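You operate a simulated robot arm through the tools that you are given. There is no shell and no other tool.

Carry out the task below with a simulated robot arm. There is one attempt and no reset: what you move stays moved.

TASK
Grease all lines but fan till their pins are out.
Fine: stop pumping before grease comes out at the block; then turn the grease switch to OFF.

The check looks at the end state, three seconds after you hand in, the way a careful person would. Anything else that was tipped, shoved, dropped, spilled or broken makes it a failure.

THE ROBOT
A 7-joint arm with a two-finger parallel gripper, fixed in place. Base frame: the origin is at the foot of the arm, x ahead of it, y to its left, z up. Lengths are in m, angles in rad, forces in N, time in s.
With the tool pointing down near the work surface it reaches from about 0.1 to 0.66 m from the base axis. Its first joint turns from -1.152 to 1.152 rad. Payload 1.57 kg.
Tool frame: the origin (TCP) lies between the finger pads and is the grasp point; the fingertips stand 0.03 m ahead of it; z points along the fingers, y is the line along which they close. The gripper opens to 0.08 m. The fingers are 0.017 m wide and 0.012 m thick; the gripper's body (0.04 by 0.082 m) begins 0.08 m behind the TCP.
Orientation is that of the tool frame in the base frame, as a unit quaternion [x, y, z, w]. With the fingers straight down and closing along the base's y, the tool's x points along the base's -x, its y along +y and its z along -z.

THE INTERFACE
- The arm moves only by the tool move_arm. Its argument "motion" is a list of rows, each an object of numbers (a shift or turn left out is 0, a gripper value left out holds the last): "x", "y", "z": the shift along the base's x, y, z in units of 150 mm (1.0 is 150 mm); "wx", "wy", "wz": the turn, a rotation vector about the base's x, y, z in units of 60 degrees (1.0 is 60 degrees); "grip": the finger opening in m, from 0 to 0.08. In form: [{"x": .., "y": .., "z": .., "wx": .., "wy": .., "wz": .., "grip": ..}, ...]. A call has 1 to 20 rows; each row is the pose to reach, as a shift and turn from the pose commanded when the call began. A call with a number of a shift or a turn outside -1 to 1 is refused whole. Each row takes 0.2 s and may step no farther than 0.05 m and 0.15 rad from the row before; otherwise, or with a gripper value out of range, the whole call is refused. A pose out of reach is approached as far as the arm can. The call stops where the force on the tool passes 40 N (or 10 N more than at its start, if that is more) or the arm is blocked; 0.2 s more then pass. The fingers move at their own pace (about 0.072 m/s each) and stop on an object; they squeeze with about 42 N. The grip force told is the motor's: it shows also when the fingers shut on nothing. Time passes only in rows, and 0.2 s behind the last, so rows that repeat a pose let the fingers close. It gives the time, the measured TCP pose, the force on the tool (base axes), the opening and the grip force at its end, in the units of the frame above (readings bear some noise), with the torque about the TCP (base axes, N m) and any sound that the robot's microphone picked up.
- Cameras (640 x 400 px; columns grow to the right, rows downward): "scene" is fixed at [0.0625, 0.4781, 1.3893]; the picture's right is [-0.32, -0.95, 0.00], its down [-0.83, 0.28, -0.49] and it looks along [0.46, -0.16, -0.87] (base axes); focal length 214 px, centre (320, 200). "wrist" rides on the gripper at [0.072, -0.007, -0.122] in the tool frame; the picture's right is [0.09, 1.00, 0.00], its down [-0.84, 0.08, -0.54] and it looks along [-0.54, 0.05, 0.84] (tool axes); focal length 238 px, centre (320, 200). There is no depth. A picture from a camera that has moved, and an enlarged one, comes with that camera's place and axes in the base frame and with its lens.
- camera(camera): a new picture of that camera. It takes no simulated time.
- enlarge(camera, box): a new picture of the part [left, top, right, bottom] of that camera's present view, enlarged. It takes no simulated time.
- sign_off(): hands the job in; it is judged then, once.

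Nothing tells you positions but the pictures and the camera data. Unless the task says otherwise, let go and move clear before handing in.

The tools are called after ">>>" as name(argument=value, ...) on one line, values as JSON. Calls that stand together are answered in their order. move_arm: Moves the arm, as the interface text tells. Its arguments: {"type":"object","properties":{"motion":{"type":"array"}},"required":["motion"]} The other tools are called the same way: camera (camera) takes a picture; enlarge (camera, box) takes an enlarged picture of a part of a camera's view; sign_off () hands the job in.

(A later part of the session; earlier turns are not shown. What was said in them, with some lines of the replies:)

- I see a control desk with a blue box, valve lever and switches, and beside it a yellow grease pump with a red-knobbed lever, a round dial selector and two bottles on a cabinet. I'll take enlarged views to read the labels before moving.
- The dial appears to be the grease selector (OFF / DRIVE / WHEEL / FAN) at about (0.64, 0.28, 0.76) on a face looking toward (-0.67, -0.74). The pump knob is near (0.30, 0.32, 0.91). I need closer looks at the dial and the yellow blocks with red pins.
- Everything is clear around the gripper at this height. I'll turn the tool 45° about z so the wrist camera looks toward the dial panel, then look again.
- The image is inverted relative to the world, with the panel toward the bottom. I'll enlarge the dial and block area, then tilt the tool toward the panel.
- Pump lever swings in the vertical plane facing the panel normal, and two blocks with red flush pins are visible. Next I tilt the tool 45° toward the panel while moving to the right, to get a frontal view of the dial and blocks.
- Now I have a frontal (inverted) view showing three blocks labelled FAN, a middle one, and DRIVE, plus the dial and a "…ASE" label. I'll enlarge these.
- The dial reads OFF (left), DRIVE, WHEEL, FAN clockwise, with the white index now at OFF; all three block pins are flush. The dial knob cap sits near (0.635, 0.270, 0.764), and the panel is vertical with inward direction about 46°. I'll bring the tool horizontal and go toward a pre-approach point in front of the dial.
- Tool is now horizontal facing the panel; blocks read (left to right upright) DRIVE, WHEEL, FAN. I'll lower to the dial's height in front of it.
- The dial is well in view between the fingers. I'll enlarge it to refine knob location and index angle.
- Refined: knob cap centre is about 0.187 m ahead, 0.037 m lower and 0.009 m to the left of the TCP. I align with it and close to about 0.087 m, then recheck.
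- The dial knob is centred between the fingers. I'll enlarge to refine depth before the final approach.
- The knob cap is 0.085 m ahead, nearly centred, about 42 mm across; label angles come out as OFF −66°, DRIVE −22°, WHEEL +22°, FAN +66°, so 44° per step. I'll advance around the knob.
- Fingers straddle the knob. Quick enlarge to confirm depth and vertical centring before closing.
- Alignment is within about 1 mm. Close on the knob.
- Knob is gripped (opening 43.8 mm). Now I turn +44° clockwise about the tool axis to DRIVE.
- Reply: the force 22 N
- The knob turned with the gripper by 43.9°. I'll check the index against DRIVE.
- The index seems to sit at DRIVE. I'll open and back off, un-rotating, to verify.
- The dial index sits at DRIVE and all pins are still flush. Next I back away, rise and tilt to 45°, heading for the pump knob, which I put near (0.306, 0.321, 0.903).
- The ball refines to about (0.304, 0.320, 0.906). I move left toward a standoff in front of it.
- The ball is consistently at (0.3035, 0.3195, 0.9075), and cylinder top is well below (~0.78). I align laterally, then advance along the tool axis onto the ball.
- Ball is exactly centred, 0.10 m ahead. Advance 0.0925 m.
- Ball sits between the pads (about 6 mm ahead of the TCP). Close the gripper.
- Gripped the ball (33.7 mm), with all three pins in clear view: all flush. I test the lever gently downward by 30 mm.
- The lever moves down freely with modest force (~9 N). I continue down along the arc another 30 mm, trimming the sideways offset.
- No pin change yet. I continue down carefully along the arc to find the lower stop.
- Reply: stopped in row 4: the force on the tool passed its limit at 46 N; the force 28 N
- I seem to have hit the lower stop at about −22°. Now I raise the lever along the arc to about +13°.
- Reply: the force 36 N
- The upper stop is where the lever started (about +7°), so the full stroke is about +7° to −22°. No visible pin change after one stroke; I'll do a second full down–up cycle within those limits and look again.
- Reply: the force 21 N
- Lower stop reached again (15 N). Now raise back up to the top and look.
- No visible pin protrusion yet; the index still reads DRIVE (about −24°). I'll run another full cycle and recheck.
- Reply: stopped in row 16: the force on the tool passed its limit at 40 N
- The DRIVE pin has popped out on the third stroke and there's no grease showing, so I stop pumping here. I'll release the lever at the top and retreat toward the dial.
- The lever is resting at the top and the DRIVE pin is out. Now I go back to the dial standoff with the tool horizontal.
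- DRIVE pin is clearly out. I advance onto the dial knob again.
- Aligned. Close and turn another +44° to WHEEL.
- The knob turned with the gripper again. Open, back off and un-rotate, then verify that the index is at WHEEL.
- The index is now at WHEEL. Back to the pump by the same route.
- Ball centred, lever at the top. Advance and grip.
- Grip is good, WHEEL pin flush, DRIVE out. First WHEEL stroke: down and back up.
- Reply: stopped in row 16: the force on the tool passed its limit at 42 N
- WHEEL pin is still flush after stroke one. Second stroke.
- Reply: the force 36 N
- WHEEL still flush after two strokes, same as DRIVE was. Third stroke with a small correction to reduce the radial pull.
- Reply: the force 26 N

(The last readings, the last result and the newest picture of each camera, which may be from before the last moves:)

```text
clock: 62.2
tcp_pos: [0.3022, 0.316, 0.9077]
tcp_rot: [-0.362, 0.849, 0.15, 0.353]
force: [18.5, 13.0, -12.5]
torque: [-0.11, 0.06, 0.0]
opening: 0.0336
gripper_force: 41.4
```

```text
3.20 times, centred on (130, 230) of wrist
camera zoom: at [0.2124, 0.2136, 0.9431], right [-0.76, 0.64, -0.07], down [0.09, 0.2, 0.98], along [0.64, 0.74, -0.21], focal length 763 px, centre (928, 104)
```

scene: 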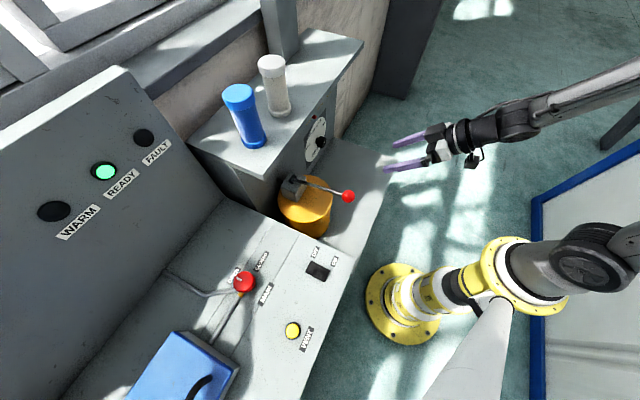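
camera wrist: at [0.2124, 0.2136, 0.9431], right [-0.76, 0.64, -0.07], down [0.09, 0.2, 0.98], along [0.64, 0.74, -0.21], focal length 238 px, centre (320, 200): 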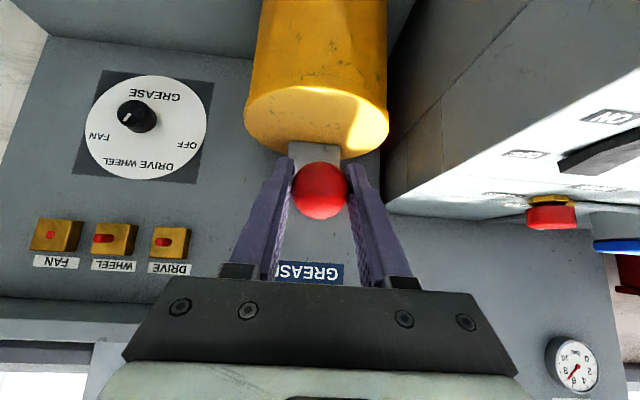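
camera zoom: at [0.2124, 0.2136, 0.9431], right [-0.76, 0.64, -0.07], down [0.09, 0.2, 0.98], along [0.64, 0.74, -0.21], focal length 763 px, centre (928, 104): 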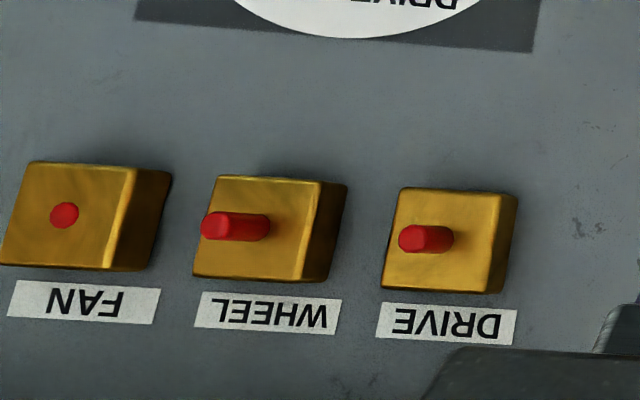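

Both DRIVE and WHEEL pins are out with no grease at the blocks; FAN is untouched. Stop pumping: release the lever and go to the dial to turn it back to OFF.

>>> move_arm(motion=[{"grip": 0.08}, {"grip": 0.08}, {"grip": 0.08}, {"grip": 0.08}])

>>> move_arm(motion=[{"x": -0.1, "y": -0.105, "z": 0.146}, {"x": -0.2, "y": -0.21, "z": 0.29}, {"x": -0.302, "y": -0.314, "z": 0.437}, {"x": -0.2, "y": -0.4, "z": 0.437}, {"x": -0.1, "y": -0.5, "z": 0.437}, {"x": 0.03, "y": -0.65, "z": 0.437}, {"x": 0.15, "y": -0.8, "z": 0.437}, {"x": 0.27, "y": -0.95, "z": 0.4}])

>>> camera(camera="wrist")

>>> camera(camera="scene")

```text
clock: 63.2
tcp_pos: [0.3008, 0.3163, 0.9087]
tcp_rot: [-0.365, 0.848, 0.152, 0.352]
force: [-0.7, 0.9, 0.4]
torque: [0.04, -0.01, 0.0]
opening: 0.0804
gripper_force: 0.1
```

```text
clock: 65.0
tcp_pos: [0.3422, 0.1734, 0.9694]
tcp_rot: [-0.364, 0.849, 0.152, 0.352]
force: [0.2, 0.5, -0.2]
torque: [0.01, -0.01, 0.03]
opening: 0.0799
gripper_force: 0.0
```

```text
taken
camera wrist: at [0.2532, 0.0703, 1.0039], right [-0.77, 0.64, -0.06], down [0.09, 0.2, 0.98], along [0.64, 0.74, -0.21], focal length 238 px, centre (320, 200)
```

wrist: 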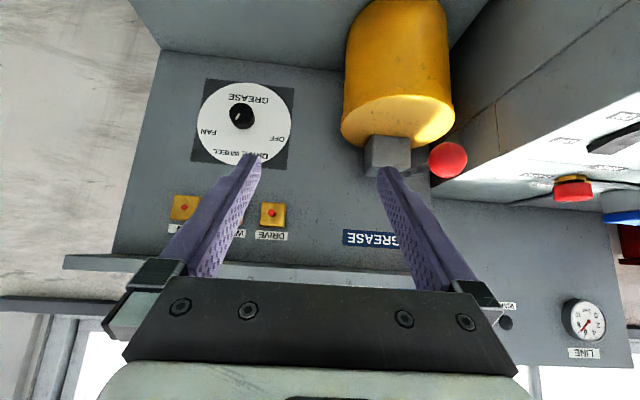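

```text
taken
```

scene: 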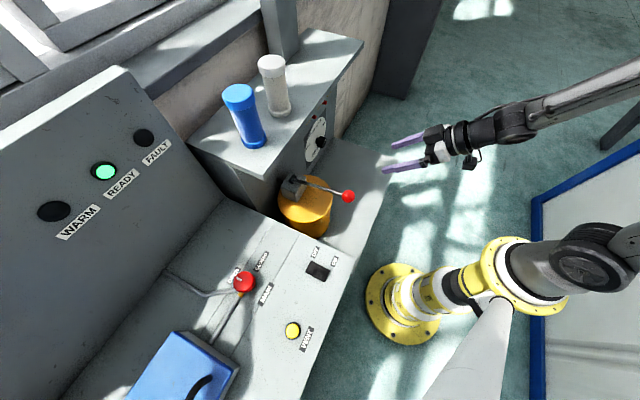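

Same route back to the dial standoff, then I'll pre-rotate the tool +44° there.

>>> move_arm(motion=[{"x": 0.09, "y": -0.12, "z": -0.05, "wx": 0.068, "wy": -0.0656}, {"x": 0.18, "y": -0.24, "z": -0.15, "wx": 0.136, "wy": -0.131}, {"x": 0.27, "y": -0.36, "z": -0.27, "wx": 0.204, "wy": -0.197}, {"x": 0.35, "y": -0.46, "z": -0.4, "wx": 0.272, "wy": -0.2625}, {"x": 0.42, "y": -0.54, "z": -0.54, "wx": 0.34, "wy": -0.328}, {"x": 0.48, "y": -0.6, "z": -0.68, "wx": 0.408, "wy": -0.394}, {"x": 0.54, "y": -0.65, "z": -0.82, "wx": 0.476, "wy": -0.459}, {"x": 0.595, "y": -0.69, "z": -0.954, "wx": 0.544, "wy": -0.525}])

>>> move_arm(motion=[{"x": 0.17, "y": 0.17, "z": -0.11}, {"x": 0.34, "y": 0.34, "z": -0.22}, {"x": 0.51, "y": 0.51, "z": -0.33}, {"x": 0.681, "y": 0.671, "z": -0.42}, {"x": 0.681, "y": 0.671, "z": -0.42}])

>>> camera(camera="wrist")

>>> enlarge(camera="wrist", box=[235, 205, 385, 275])

```text
clock: 66.8
tcp_pos: [0.4311, 0.0677, 0.8242]
tcp_rot: [-0.277, 0.647, 0.276, 0.654]
force: [-0.6, -0.4, -0.9]
torque: [-0.02, 0.01, -0.04]
opening: 0.08
gripper_force: 0.0
```

```text
clock: 68.0
tcp_pos: [0.5342, 0.1739, 0.762]
tcp_rot: [-0.278, 0.647, 0.277, 0.653]
force: [-0.1, 0.1, 0.4]
torque: [0.02, 0.01, 0.06]
opening: 0.08
gripper_force: 0.1
```

```text
taken
camera wrist: at [0.4556, 0.0803, 0.6893], right [-0.72, 0.69, -0.1], down [-0.44, -0.34, 0.83], along [0.54, 0.64, 0.55], focal length 238 px, centre (320, 200)
```

wrist: 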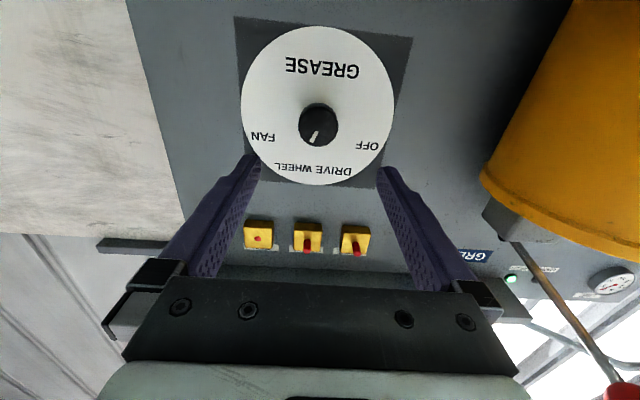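

```text
4.27 times, centred on (310, 240) of wrist
camera zoom: at [0.4556, 0.0803, 0.6893], right [-0.72, 0.69, -0.1], down [-0.44, -0.34, 0.83], along [0.54, 0.64, 0.55], focal length 1017 px, centre (363, 29)
```

zoom: 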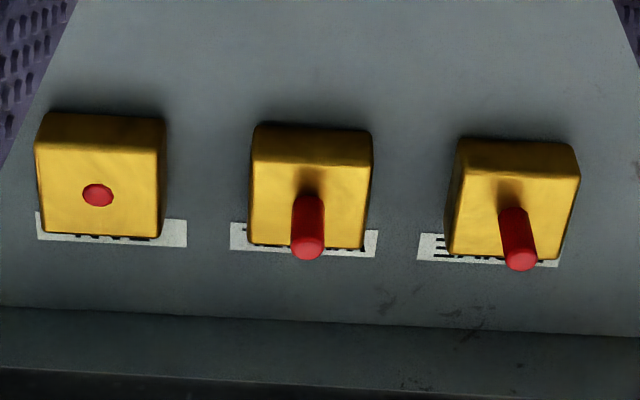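

Both target pins are out and FAN is flush. Now pre-rotate the tool +44° at the standoff.

>>> move_arm(motion=[{"wx": 0.0635, "wy": 0.066}, {"wx": 0.127, "wy": 0.132}, {"wx": 0.1905, "wy": 0.198}, {"wx": 0.254, "wy": 0.264}, {"wx": 0.3175, "wy": 0.33}, {"wx": 0.381, "wy": 0.396}, {"wx": 0.4445, "wy": 0.4625}, {"wx": 0.508, "wy": 0.5286}, {"wx": 0.508, "wy": 0.5286}])

>>> camera(camera="wrist")

```text
clock: 70.0
tcp_pos: [0.5347, 0.1707, 0.7623]
tcp_rot: [-0.014, 0.705, 0.5, 0.502]
force: [-0.1, 0.3, 0.4]
torque: [-0.02, 0.0, 0.02]
opening: 0.08
gripper_force: 0.0
```

```text
taken
camera wrist: at [0.417, 0.1147, 0.7041], right [-0.57, 0.54, 0.62], down [0.0, -0.76, 0.65], along [0.82, 0.37, 0.43], focal length 238 px, centre (320, 200)
```

wrist: 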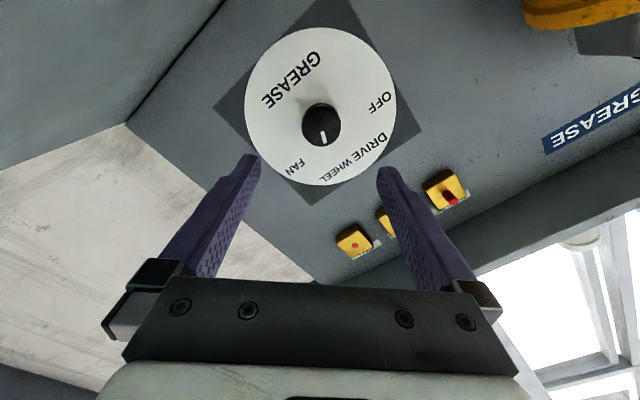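

>>> move_arm(motion=[{"x": 0.12, "y": 0.125, "z": 0.003}, {"x": 0.24, "y": 0.25, "z": 0.005}, {"x": 0.36, "y": 0.376, "z": 0.005}, {"x": 0.48, "y": 0.5, "z": 0.005}, {"x": 0.597, "y": 0.623, "z": 0.005}, {"x": 0.597, "y": 0.623, "z": 0.005}])

>>> enlarge(camera="wrist", box=[250, 120, 400, 260])

```text
clock: 71.4
tcp_pos: [0.6226, 0.2625, 0.7623]
tcp_rot: [-0.014, 0.705, 0.5, 0.503]
force: [-0.6, 0.0, 0.1]
torque: [-0.03, 0.02, -0.02]
opening: 0.0802
gripper_force: 0.0
```

```text
2.86 times, centred on (325, 190) of wrist
camera zoom: at [0.5053, 0.2072, 0.7047], right [-0.57, 0.54, 0.62], down [0.0, -0.76, 0.65], along [0.82, 0.37, 0.43], focal length 681 px, centre (306, 229)
```

zoom: 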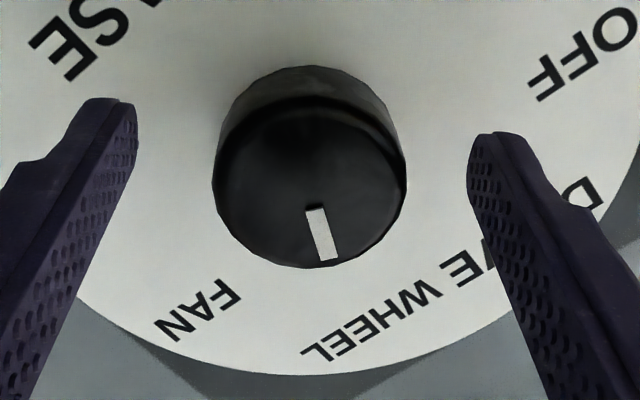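

Well centred. Close and turn −44°, then another −44° toward OFF.

>>> move_arm(motion=[{"grip": 0.03}, {"grip": 0.03}, {"grip": 0.03}, {"grip": 0.03}])

>>> move_arm(motion=[{"wx": -0.0635, "wy": -0.066}, {"wx": -0.127, "wy": -0.132}, {"wx": -0.1905, "wy": -0.198}, {"wx": -0.254, "wy": -0.264}, {"wx": -0.3175, "wy": -0.33}, {"wx": -0.381, "wy": -0.396}, {"wx": -0.4445, "wy": -0.4625}, {"wx": -0.508, "wy": -0.5286}, {"wx": -0.508, "wy": -0.5286}])

>>> enlarge(camera="wrist", box=[240, 100, 450, 270])

```text
clock: 72.4
tcp_pos: [0.6216, 0.2626, 0.7613]
tcp_rot: [-0.014, 0.705, 0.5, 0.503]
force: [-7.3, 3.3, 6.3]
torque: [-0.37, 0.34, -0.56]
opening: 0.0437
gripper_force: 44.9
```

```text
clock: 74.4
tcp_pos: [0.6232, 0.2619, 0.7617]
tcp_rot: [-0.278, 0.649, 0.276, 0.653]
force: [-20.2, -13.7, 5.1]
torque: [-0.05, 0.04, -0.93]
opening: 0.044
gripper_force: 44.9
```

```text
2.35 times, centred on (345, 185) of wrist
camera zoom: at [0.544, 0.1702, 0.6894], right [-0.72, 0.69, -0.1], down [-0.44, -0.34, 0.83], along [0.54, 0.64, 0.54], focal length 561 px, centre (261, 235)
```

zoom: 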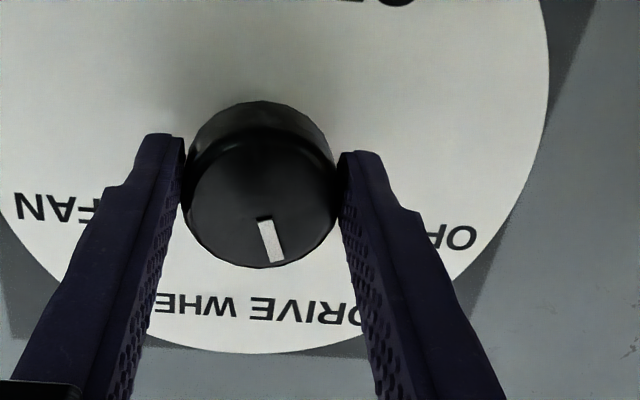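

At DRIVE now; continue the remaining −44° to OFF.

>>> move_arm(motion=[{"x": -0.0046, "y": -0.0048, "wx": -0.0635, "wy": -0.066}, {"x": -0.0046, "y": -0.0048, "wx": -0.127, "wy": -0.132}, {"x": -0.0046, "y": -0.0048, "wx": -0.1905, "wy": -0.198}, {"x": -0.0046, "y": -0.0048, "wx": -0.254, "wy": -0.264}, {"x": -0.0046, "y": -0.0048, "wx": -0.3175, "wy": -0.33}, {"x": -0.0046, "y": -0.0048, "wx": -0.381, "wy": -0.396}, {"x": -0.0046, "y": -0.0048, "wx": -0.4445, "wy": -0.4625}, {"x": -0.0046, "y": -0.0048, "wx": -0.508, "wy": -0.5286}, {"x": -0.0046, "y": -0.0048, "wx": -0.508, "wy": -0.5286}])

>>> camera(camera="wrist")

>>> enlarge(camera="wrist", box=[240, 100, 450, 270])

```text
clock: 76.4
tcp_pos: [0.624, 0.2615, 0.7626]
tcp_rot: [-0.5, 0.497, 0.011, 0.709]
force: [20.3, -7.7, -9.1]
torque: [0.17, -0.17, -1.18]
opening: 0.0438
gripper_force: 45.3
```

```text
taken
camera wrist: at [0.5797, 0.1357, 0.7154], right [-0.46, 0.45, -0.76], down [-0.84, 0.05, 0.54], along [0.28, 0.89, 0.36], focal length 238 px, centre (320, 200)
```

wrist: 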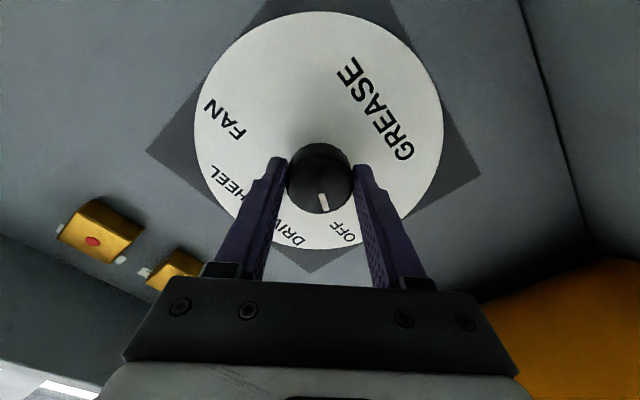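

```text
2.35 times, centred on (345, 185) of wrist
camera zoom: at [0.5797, 0.1357, 0.7154], right [-0.46, 0.45, -0.76], down [-0.84, 0.05, 0.54], along [0.28, 0.89, 0.36], focal length 561 px, centre (261, 235)
```

zoom: 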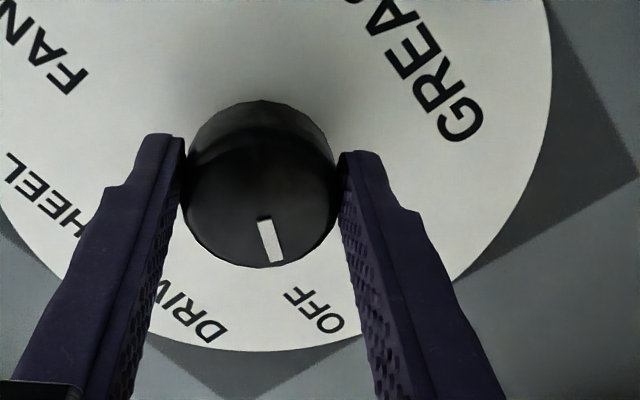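

Index points to OFF. Release, back off, un-rotate and verify.

>>> move_arm(motion=[{"grip": 0.08}, {"grip": 0.08}, {"grip": 0.08}, {"grip": 0.08}])

>>> move_arm(motion=[{"x": -0.13, "y": -0.135}, {"x": -0.26, "y": -0.27}, {"x": -0.39, "y": -0.405}, {"x": -0.52, "y": -0.54}, {"x": -0.55, "y": -0.57, "wx": 0.0847, "wy": 0.0881}, {"x": -0.6, "y": -0.62, "wx": 0.169, "wy": 0.176}, {"x": -0.6, "y": -0.62, "wx": 0.254, "wy": 0.264}, {"x": -0.6, "y": -0.62, "wx": 0.339, "wy": 0.352}, {"x": -0.6, "y": -0.62, "wx": 0.423, "wy": 0.44}, {"x": -0.6, "y": -0.62, "wx": 0.508, "wy": 0.5286}])

>>> camera(camera="wrist")

>>> enlarge(camera="wrist", box=[265, 70, 385, 190])

>>> enlarge(camera="wrist", box=[235, 205, 385, 275])

```text
clock: 77.4
tcp_pos: [0.6218, 0.2623, 0.7622]
tcp_rot: [-0.502, 0.496, 0.013, 0.708]
force: [0.9, 1.0, -0.3]
torque: [-0.03, 0.01, 0.0]
opening: 0.0797
gripper_force: 0.1
```

```text
clock: 79.6
tcp_pos: [0.5326, 0.1695, 0.7623]
tcp_rot: [-0.278, 0.647, 0.278, 0.653]
force: [0.8, -0.7, -0.6]
torque: [0.02, 0.02, 0.01]
opening: 0.08
gripper_force: 0.1
```

```text
taken
camera wrist: at [0.4539, 0.0783, 0.6891], right [-0.72, 0.69, -0.09], down [-0.44, -0.34, 0.83], along [0.54, 0.64, 0.55], focal length 238 px, centre (320, 200)
```

wrist: 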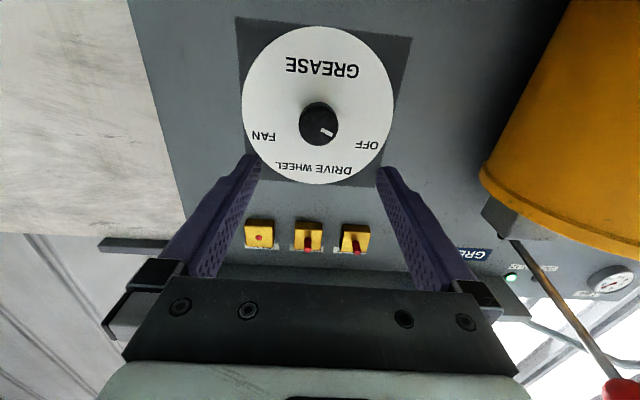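

```text
3.33 times, centred on (325, 130) of wrist
camera zoom: at [0.4539, 0.0783, 0.6891], right [-0.72, 0.69, -0.09], down [-0.44, -0.34, 0.83], along [0.54, 0.64, 0.55], focal length 794 px, centre (303, 433)
```

zoom: 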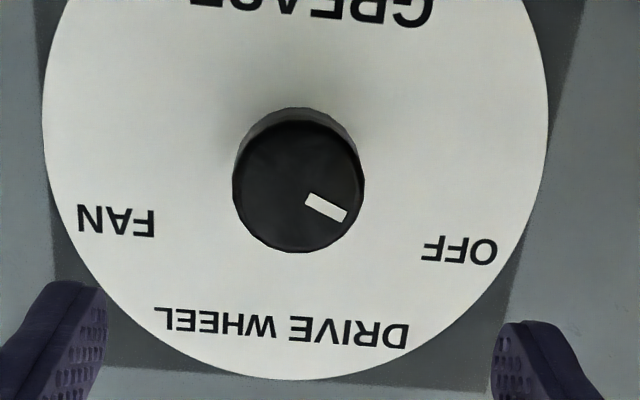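

```text
4.27 times, centred on (310, 240) of wrist
camera zoom: at [0.4539, 0.0783, 0.6891], right [-0.72, 0.69, -0.09], down [-0.44, -0.34, 0.83], along [0.54, 0.64, 0.55], focal length 1017 px, centre (363, 29)
```

zoom: 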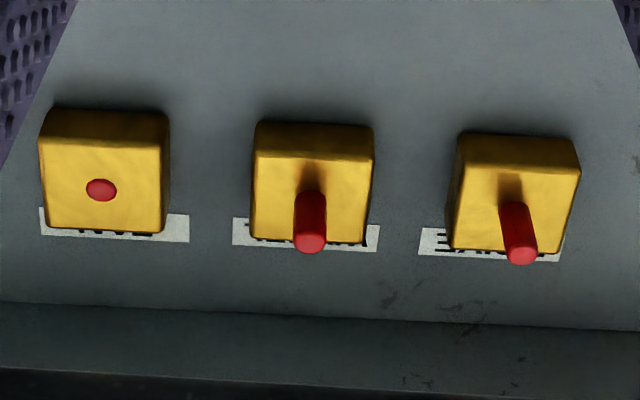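

The index is back at OFF, and the pins for DRIVE and WHEEL are out with FAN flush. One tight zoom for the knob angle, then retreat clear.

>>> enlarge(camera="wrist", box=[290, 90, 350, 160])

>>> move_arm(motion=[{"x": -0.2, "y": -0.21}, {"x": -0.4, "y": -0.42, "wx": -0.06, "wy": 0.058}, {"x": -0.6, "y": -0.62, "z": 0.05, "wx": -0.13, "wy": 0.126}, {"x": -0.7, "y": -0.72, "z": 0.2, "wx": -0.2, "wy": 0.193}, {"x": -0.75, "y": -0.72, "z": 0.4, "wx": -0.27, "wy": 0.261}, {"x": -0.8, "y": -0.72, "z": 0.6, "wx": -0.34, "wy": 0.329}, {"x": -0.85, "y": -0.72, "z": 0.8, "wx": -0.41, "wy": 0.396}, {"x": -0.9, "y": -0.7, "z": 0.95, "wx": -0.475, "wy": 0.459}, {"x": -0.95, "y": -0.65, "z": 1.0, "wx": -0.539, "wy": 0.521}])

>>> camera(camera="wrist")

>>> camera(camera="scene")

```text
5.71 times, centred on (320, 125) of wrist
camera zoom: at [0.4539, 0.0783, 0.6891], right [-0.72, 0.69, -0.09], down [-0.44, -0.34, 0.83], along [0.54, 0.64, 0.55], focal length 1362 px, centre (320, 629)
```

zoom: 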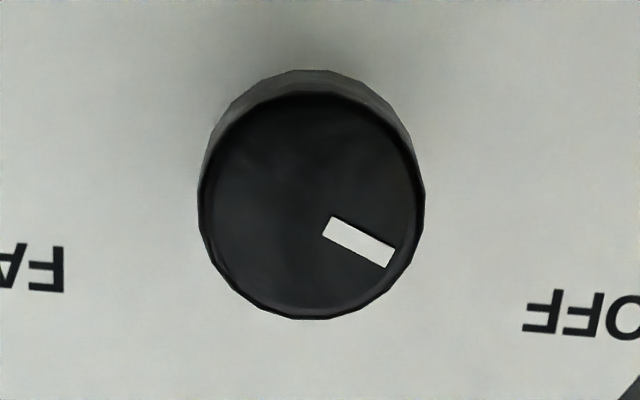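

```text
clock: 81.6
tcp_pos: [0.3918, 0.0737, 0.9134]
tcp_rot: [-0.363, 0.849, 0.151, 0.354]
force: [0.5, -0.5, 0.2]
torque: [-0.02, -0.01, 0.01]
opening: 0.0799
gripper_force: 0.0
```

```text
taken
camera wrist: at [0.3017, -0.03, 0.948], right [-0.77, 0.64, -0.07], down [0.08, 0.2, 0.98], along [0.64, 0.74, -0.21], focal length 238 px, centre (320, 200)
```

wrist: 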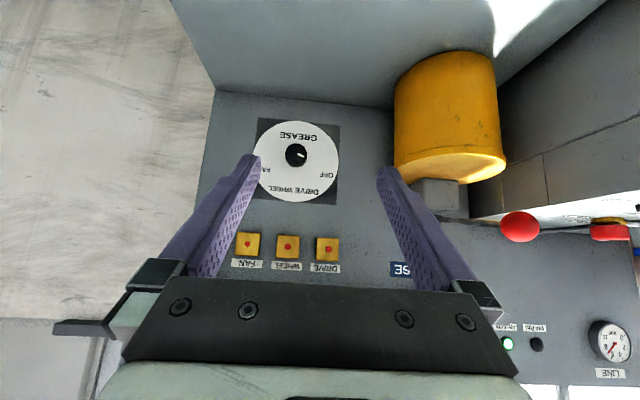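

```text
taken
```

scene: 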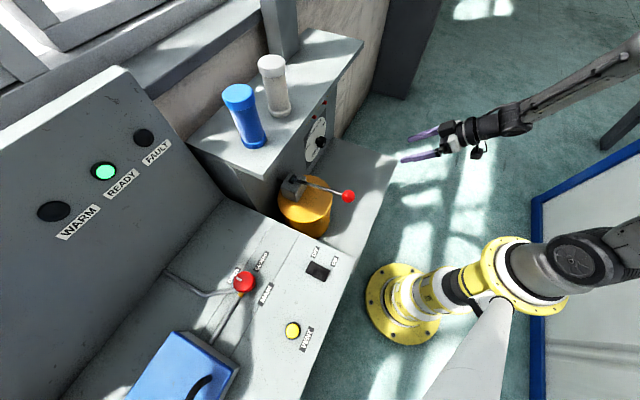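

The index measures about −69°, the same as its original OFF position, and nothing else in the scene has changed. One last look at the blocks and dial before handing in.

>>> enlarge(camera="wrist", box=[220, 110, 360, 280])

>>> enlarge(camera="scene", box=[230, 60, 390, 240])

```text
2.35 times, centred on (290, 195) of wrist
camera zoom: at [0.3017, -0.03, 0.948], right [-0.77, 0.64, -0.07], down [0.08, 0.2, 0.98], along [0.64, 0.74, -0.21], focal length 561 px, centre (391, 212)
```

zoom: 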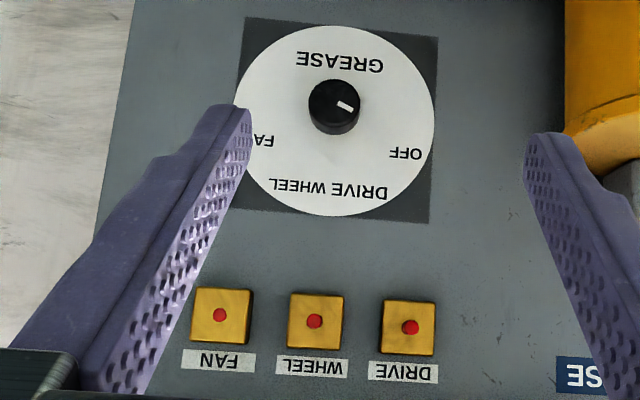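

```text
2.22 times, centred on (310, 150) of scene
camera zoom: at [0.0625, 0.4781, 1.3893], right [-0.32, -0.95, 0.0], down [-0.83, 0.28, -0.49], along [0.46, -0.16, -0.87], focal length 477 px, centre (342, 311)
```

zoom: 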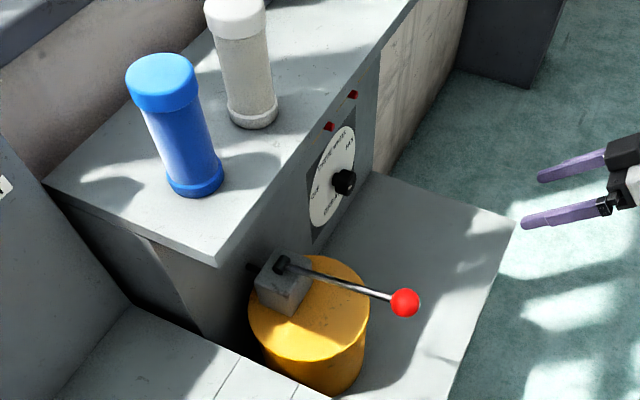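

The DRIVE and WHEEL pins stand out, visible even from the scene camera as two red pins. FAN is flush, no grease shows at any block, the switch is at OFF, and the lever is at rest with the arm clear. I'm handing in now.

>>> sign_off()

```text
The job is handed in.
```

I greased the DRIVE and WHEEL lines until their pins came out, three pump strokes each. I stopped as soon as each pin popped, and the last pictures showed no grease at any block.

- **FAN line:** not greased; its pin is still flush.
- **Grease switch:** back at OFF, at the same angle it started from.
- **Pump lever:** released at its upper rest position, where it started.
- **Everything else:** nothing else looks moved in the final pictures, and the arm is clear of the panel.

The job is handed in; I don't have the check's result.
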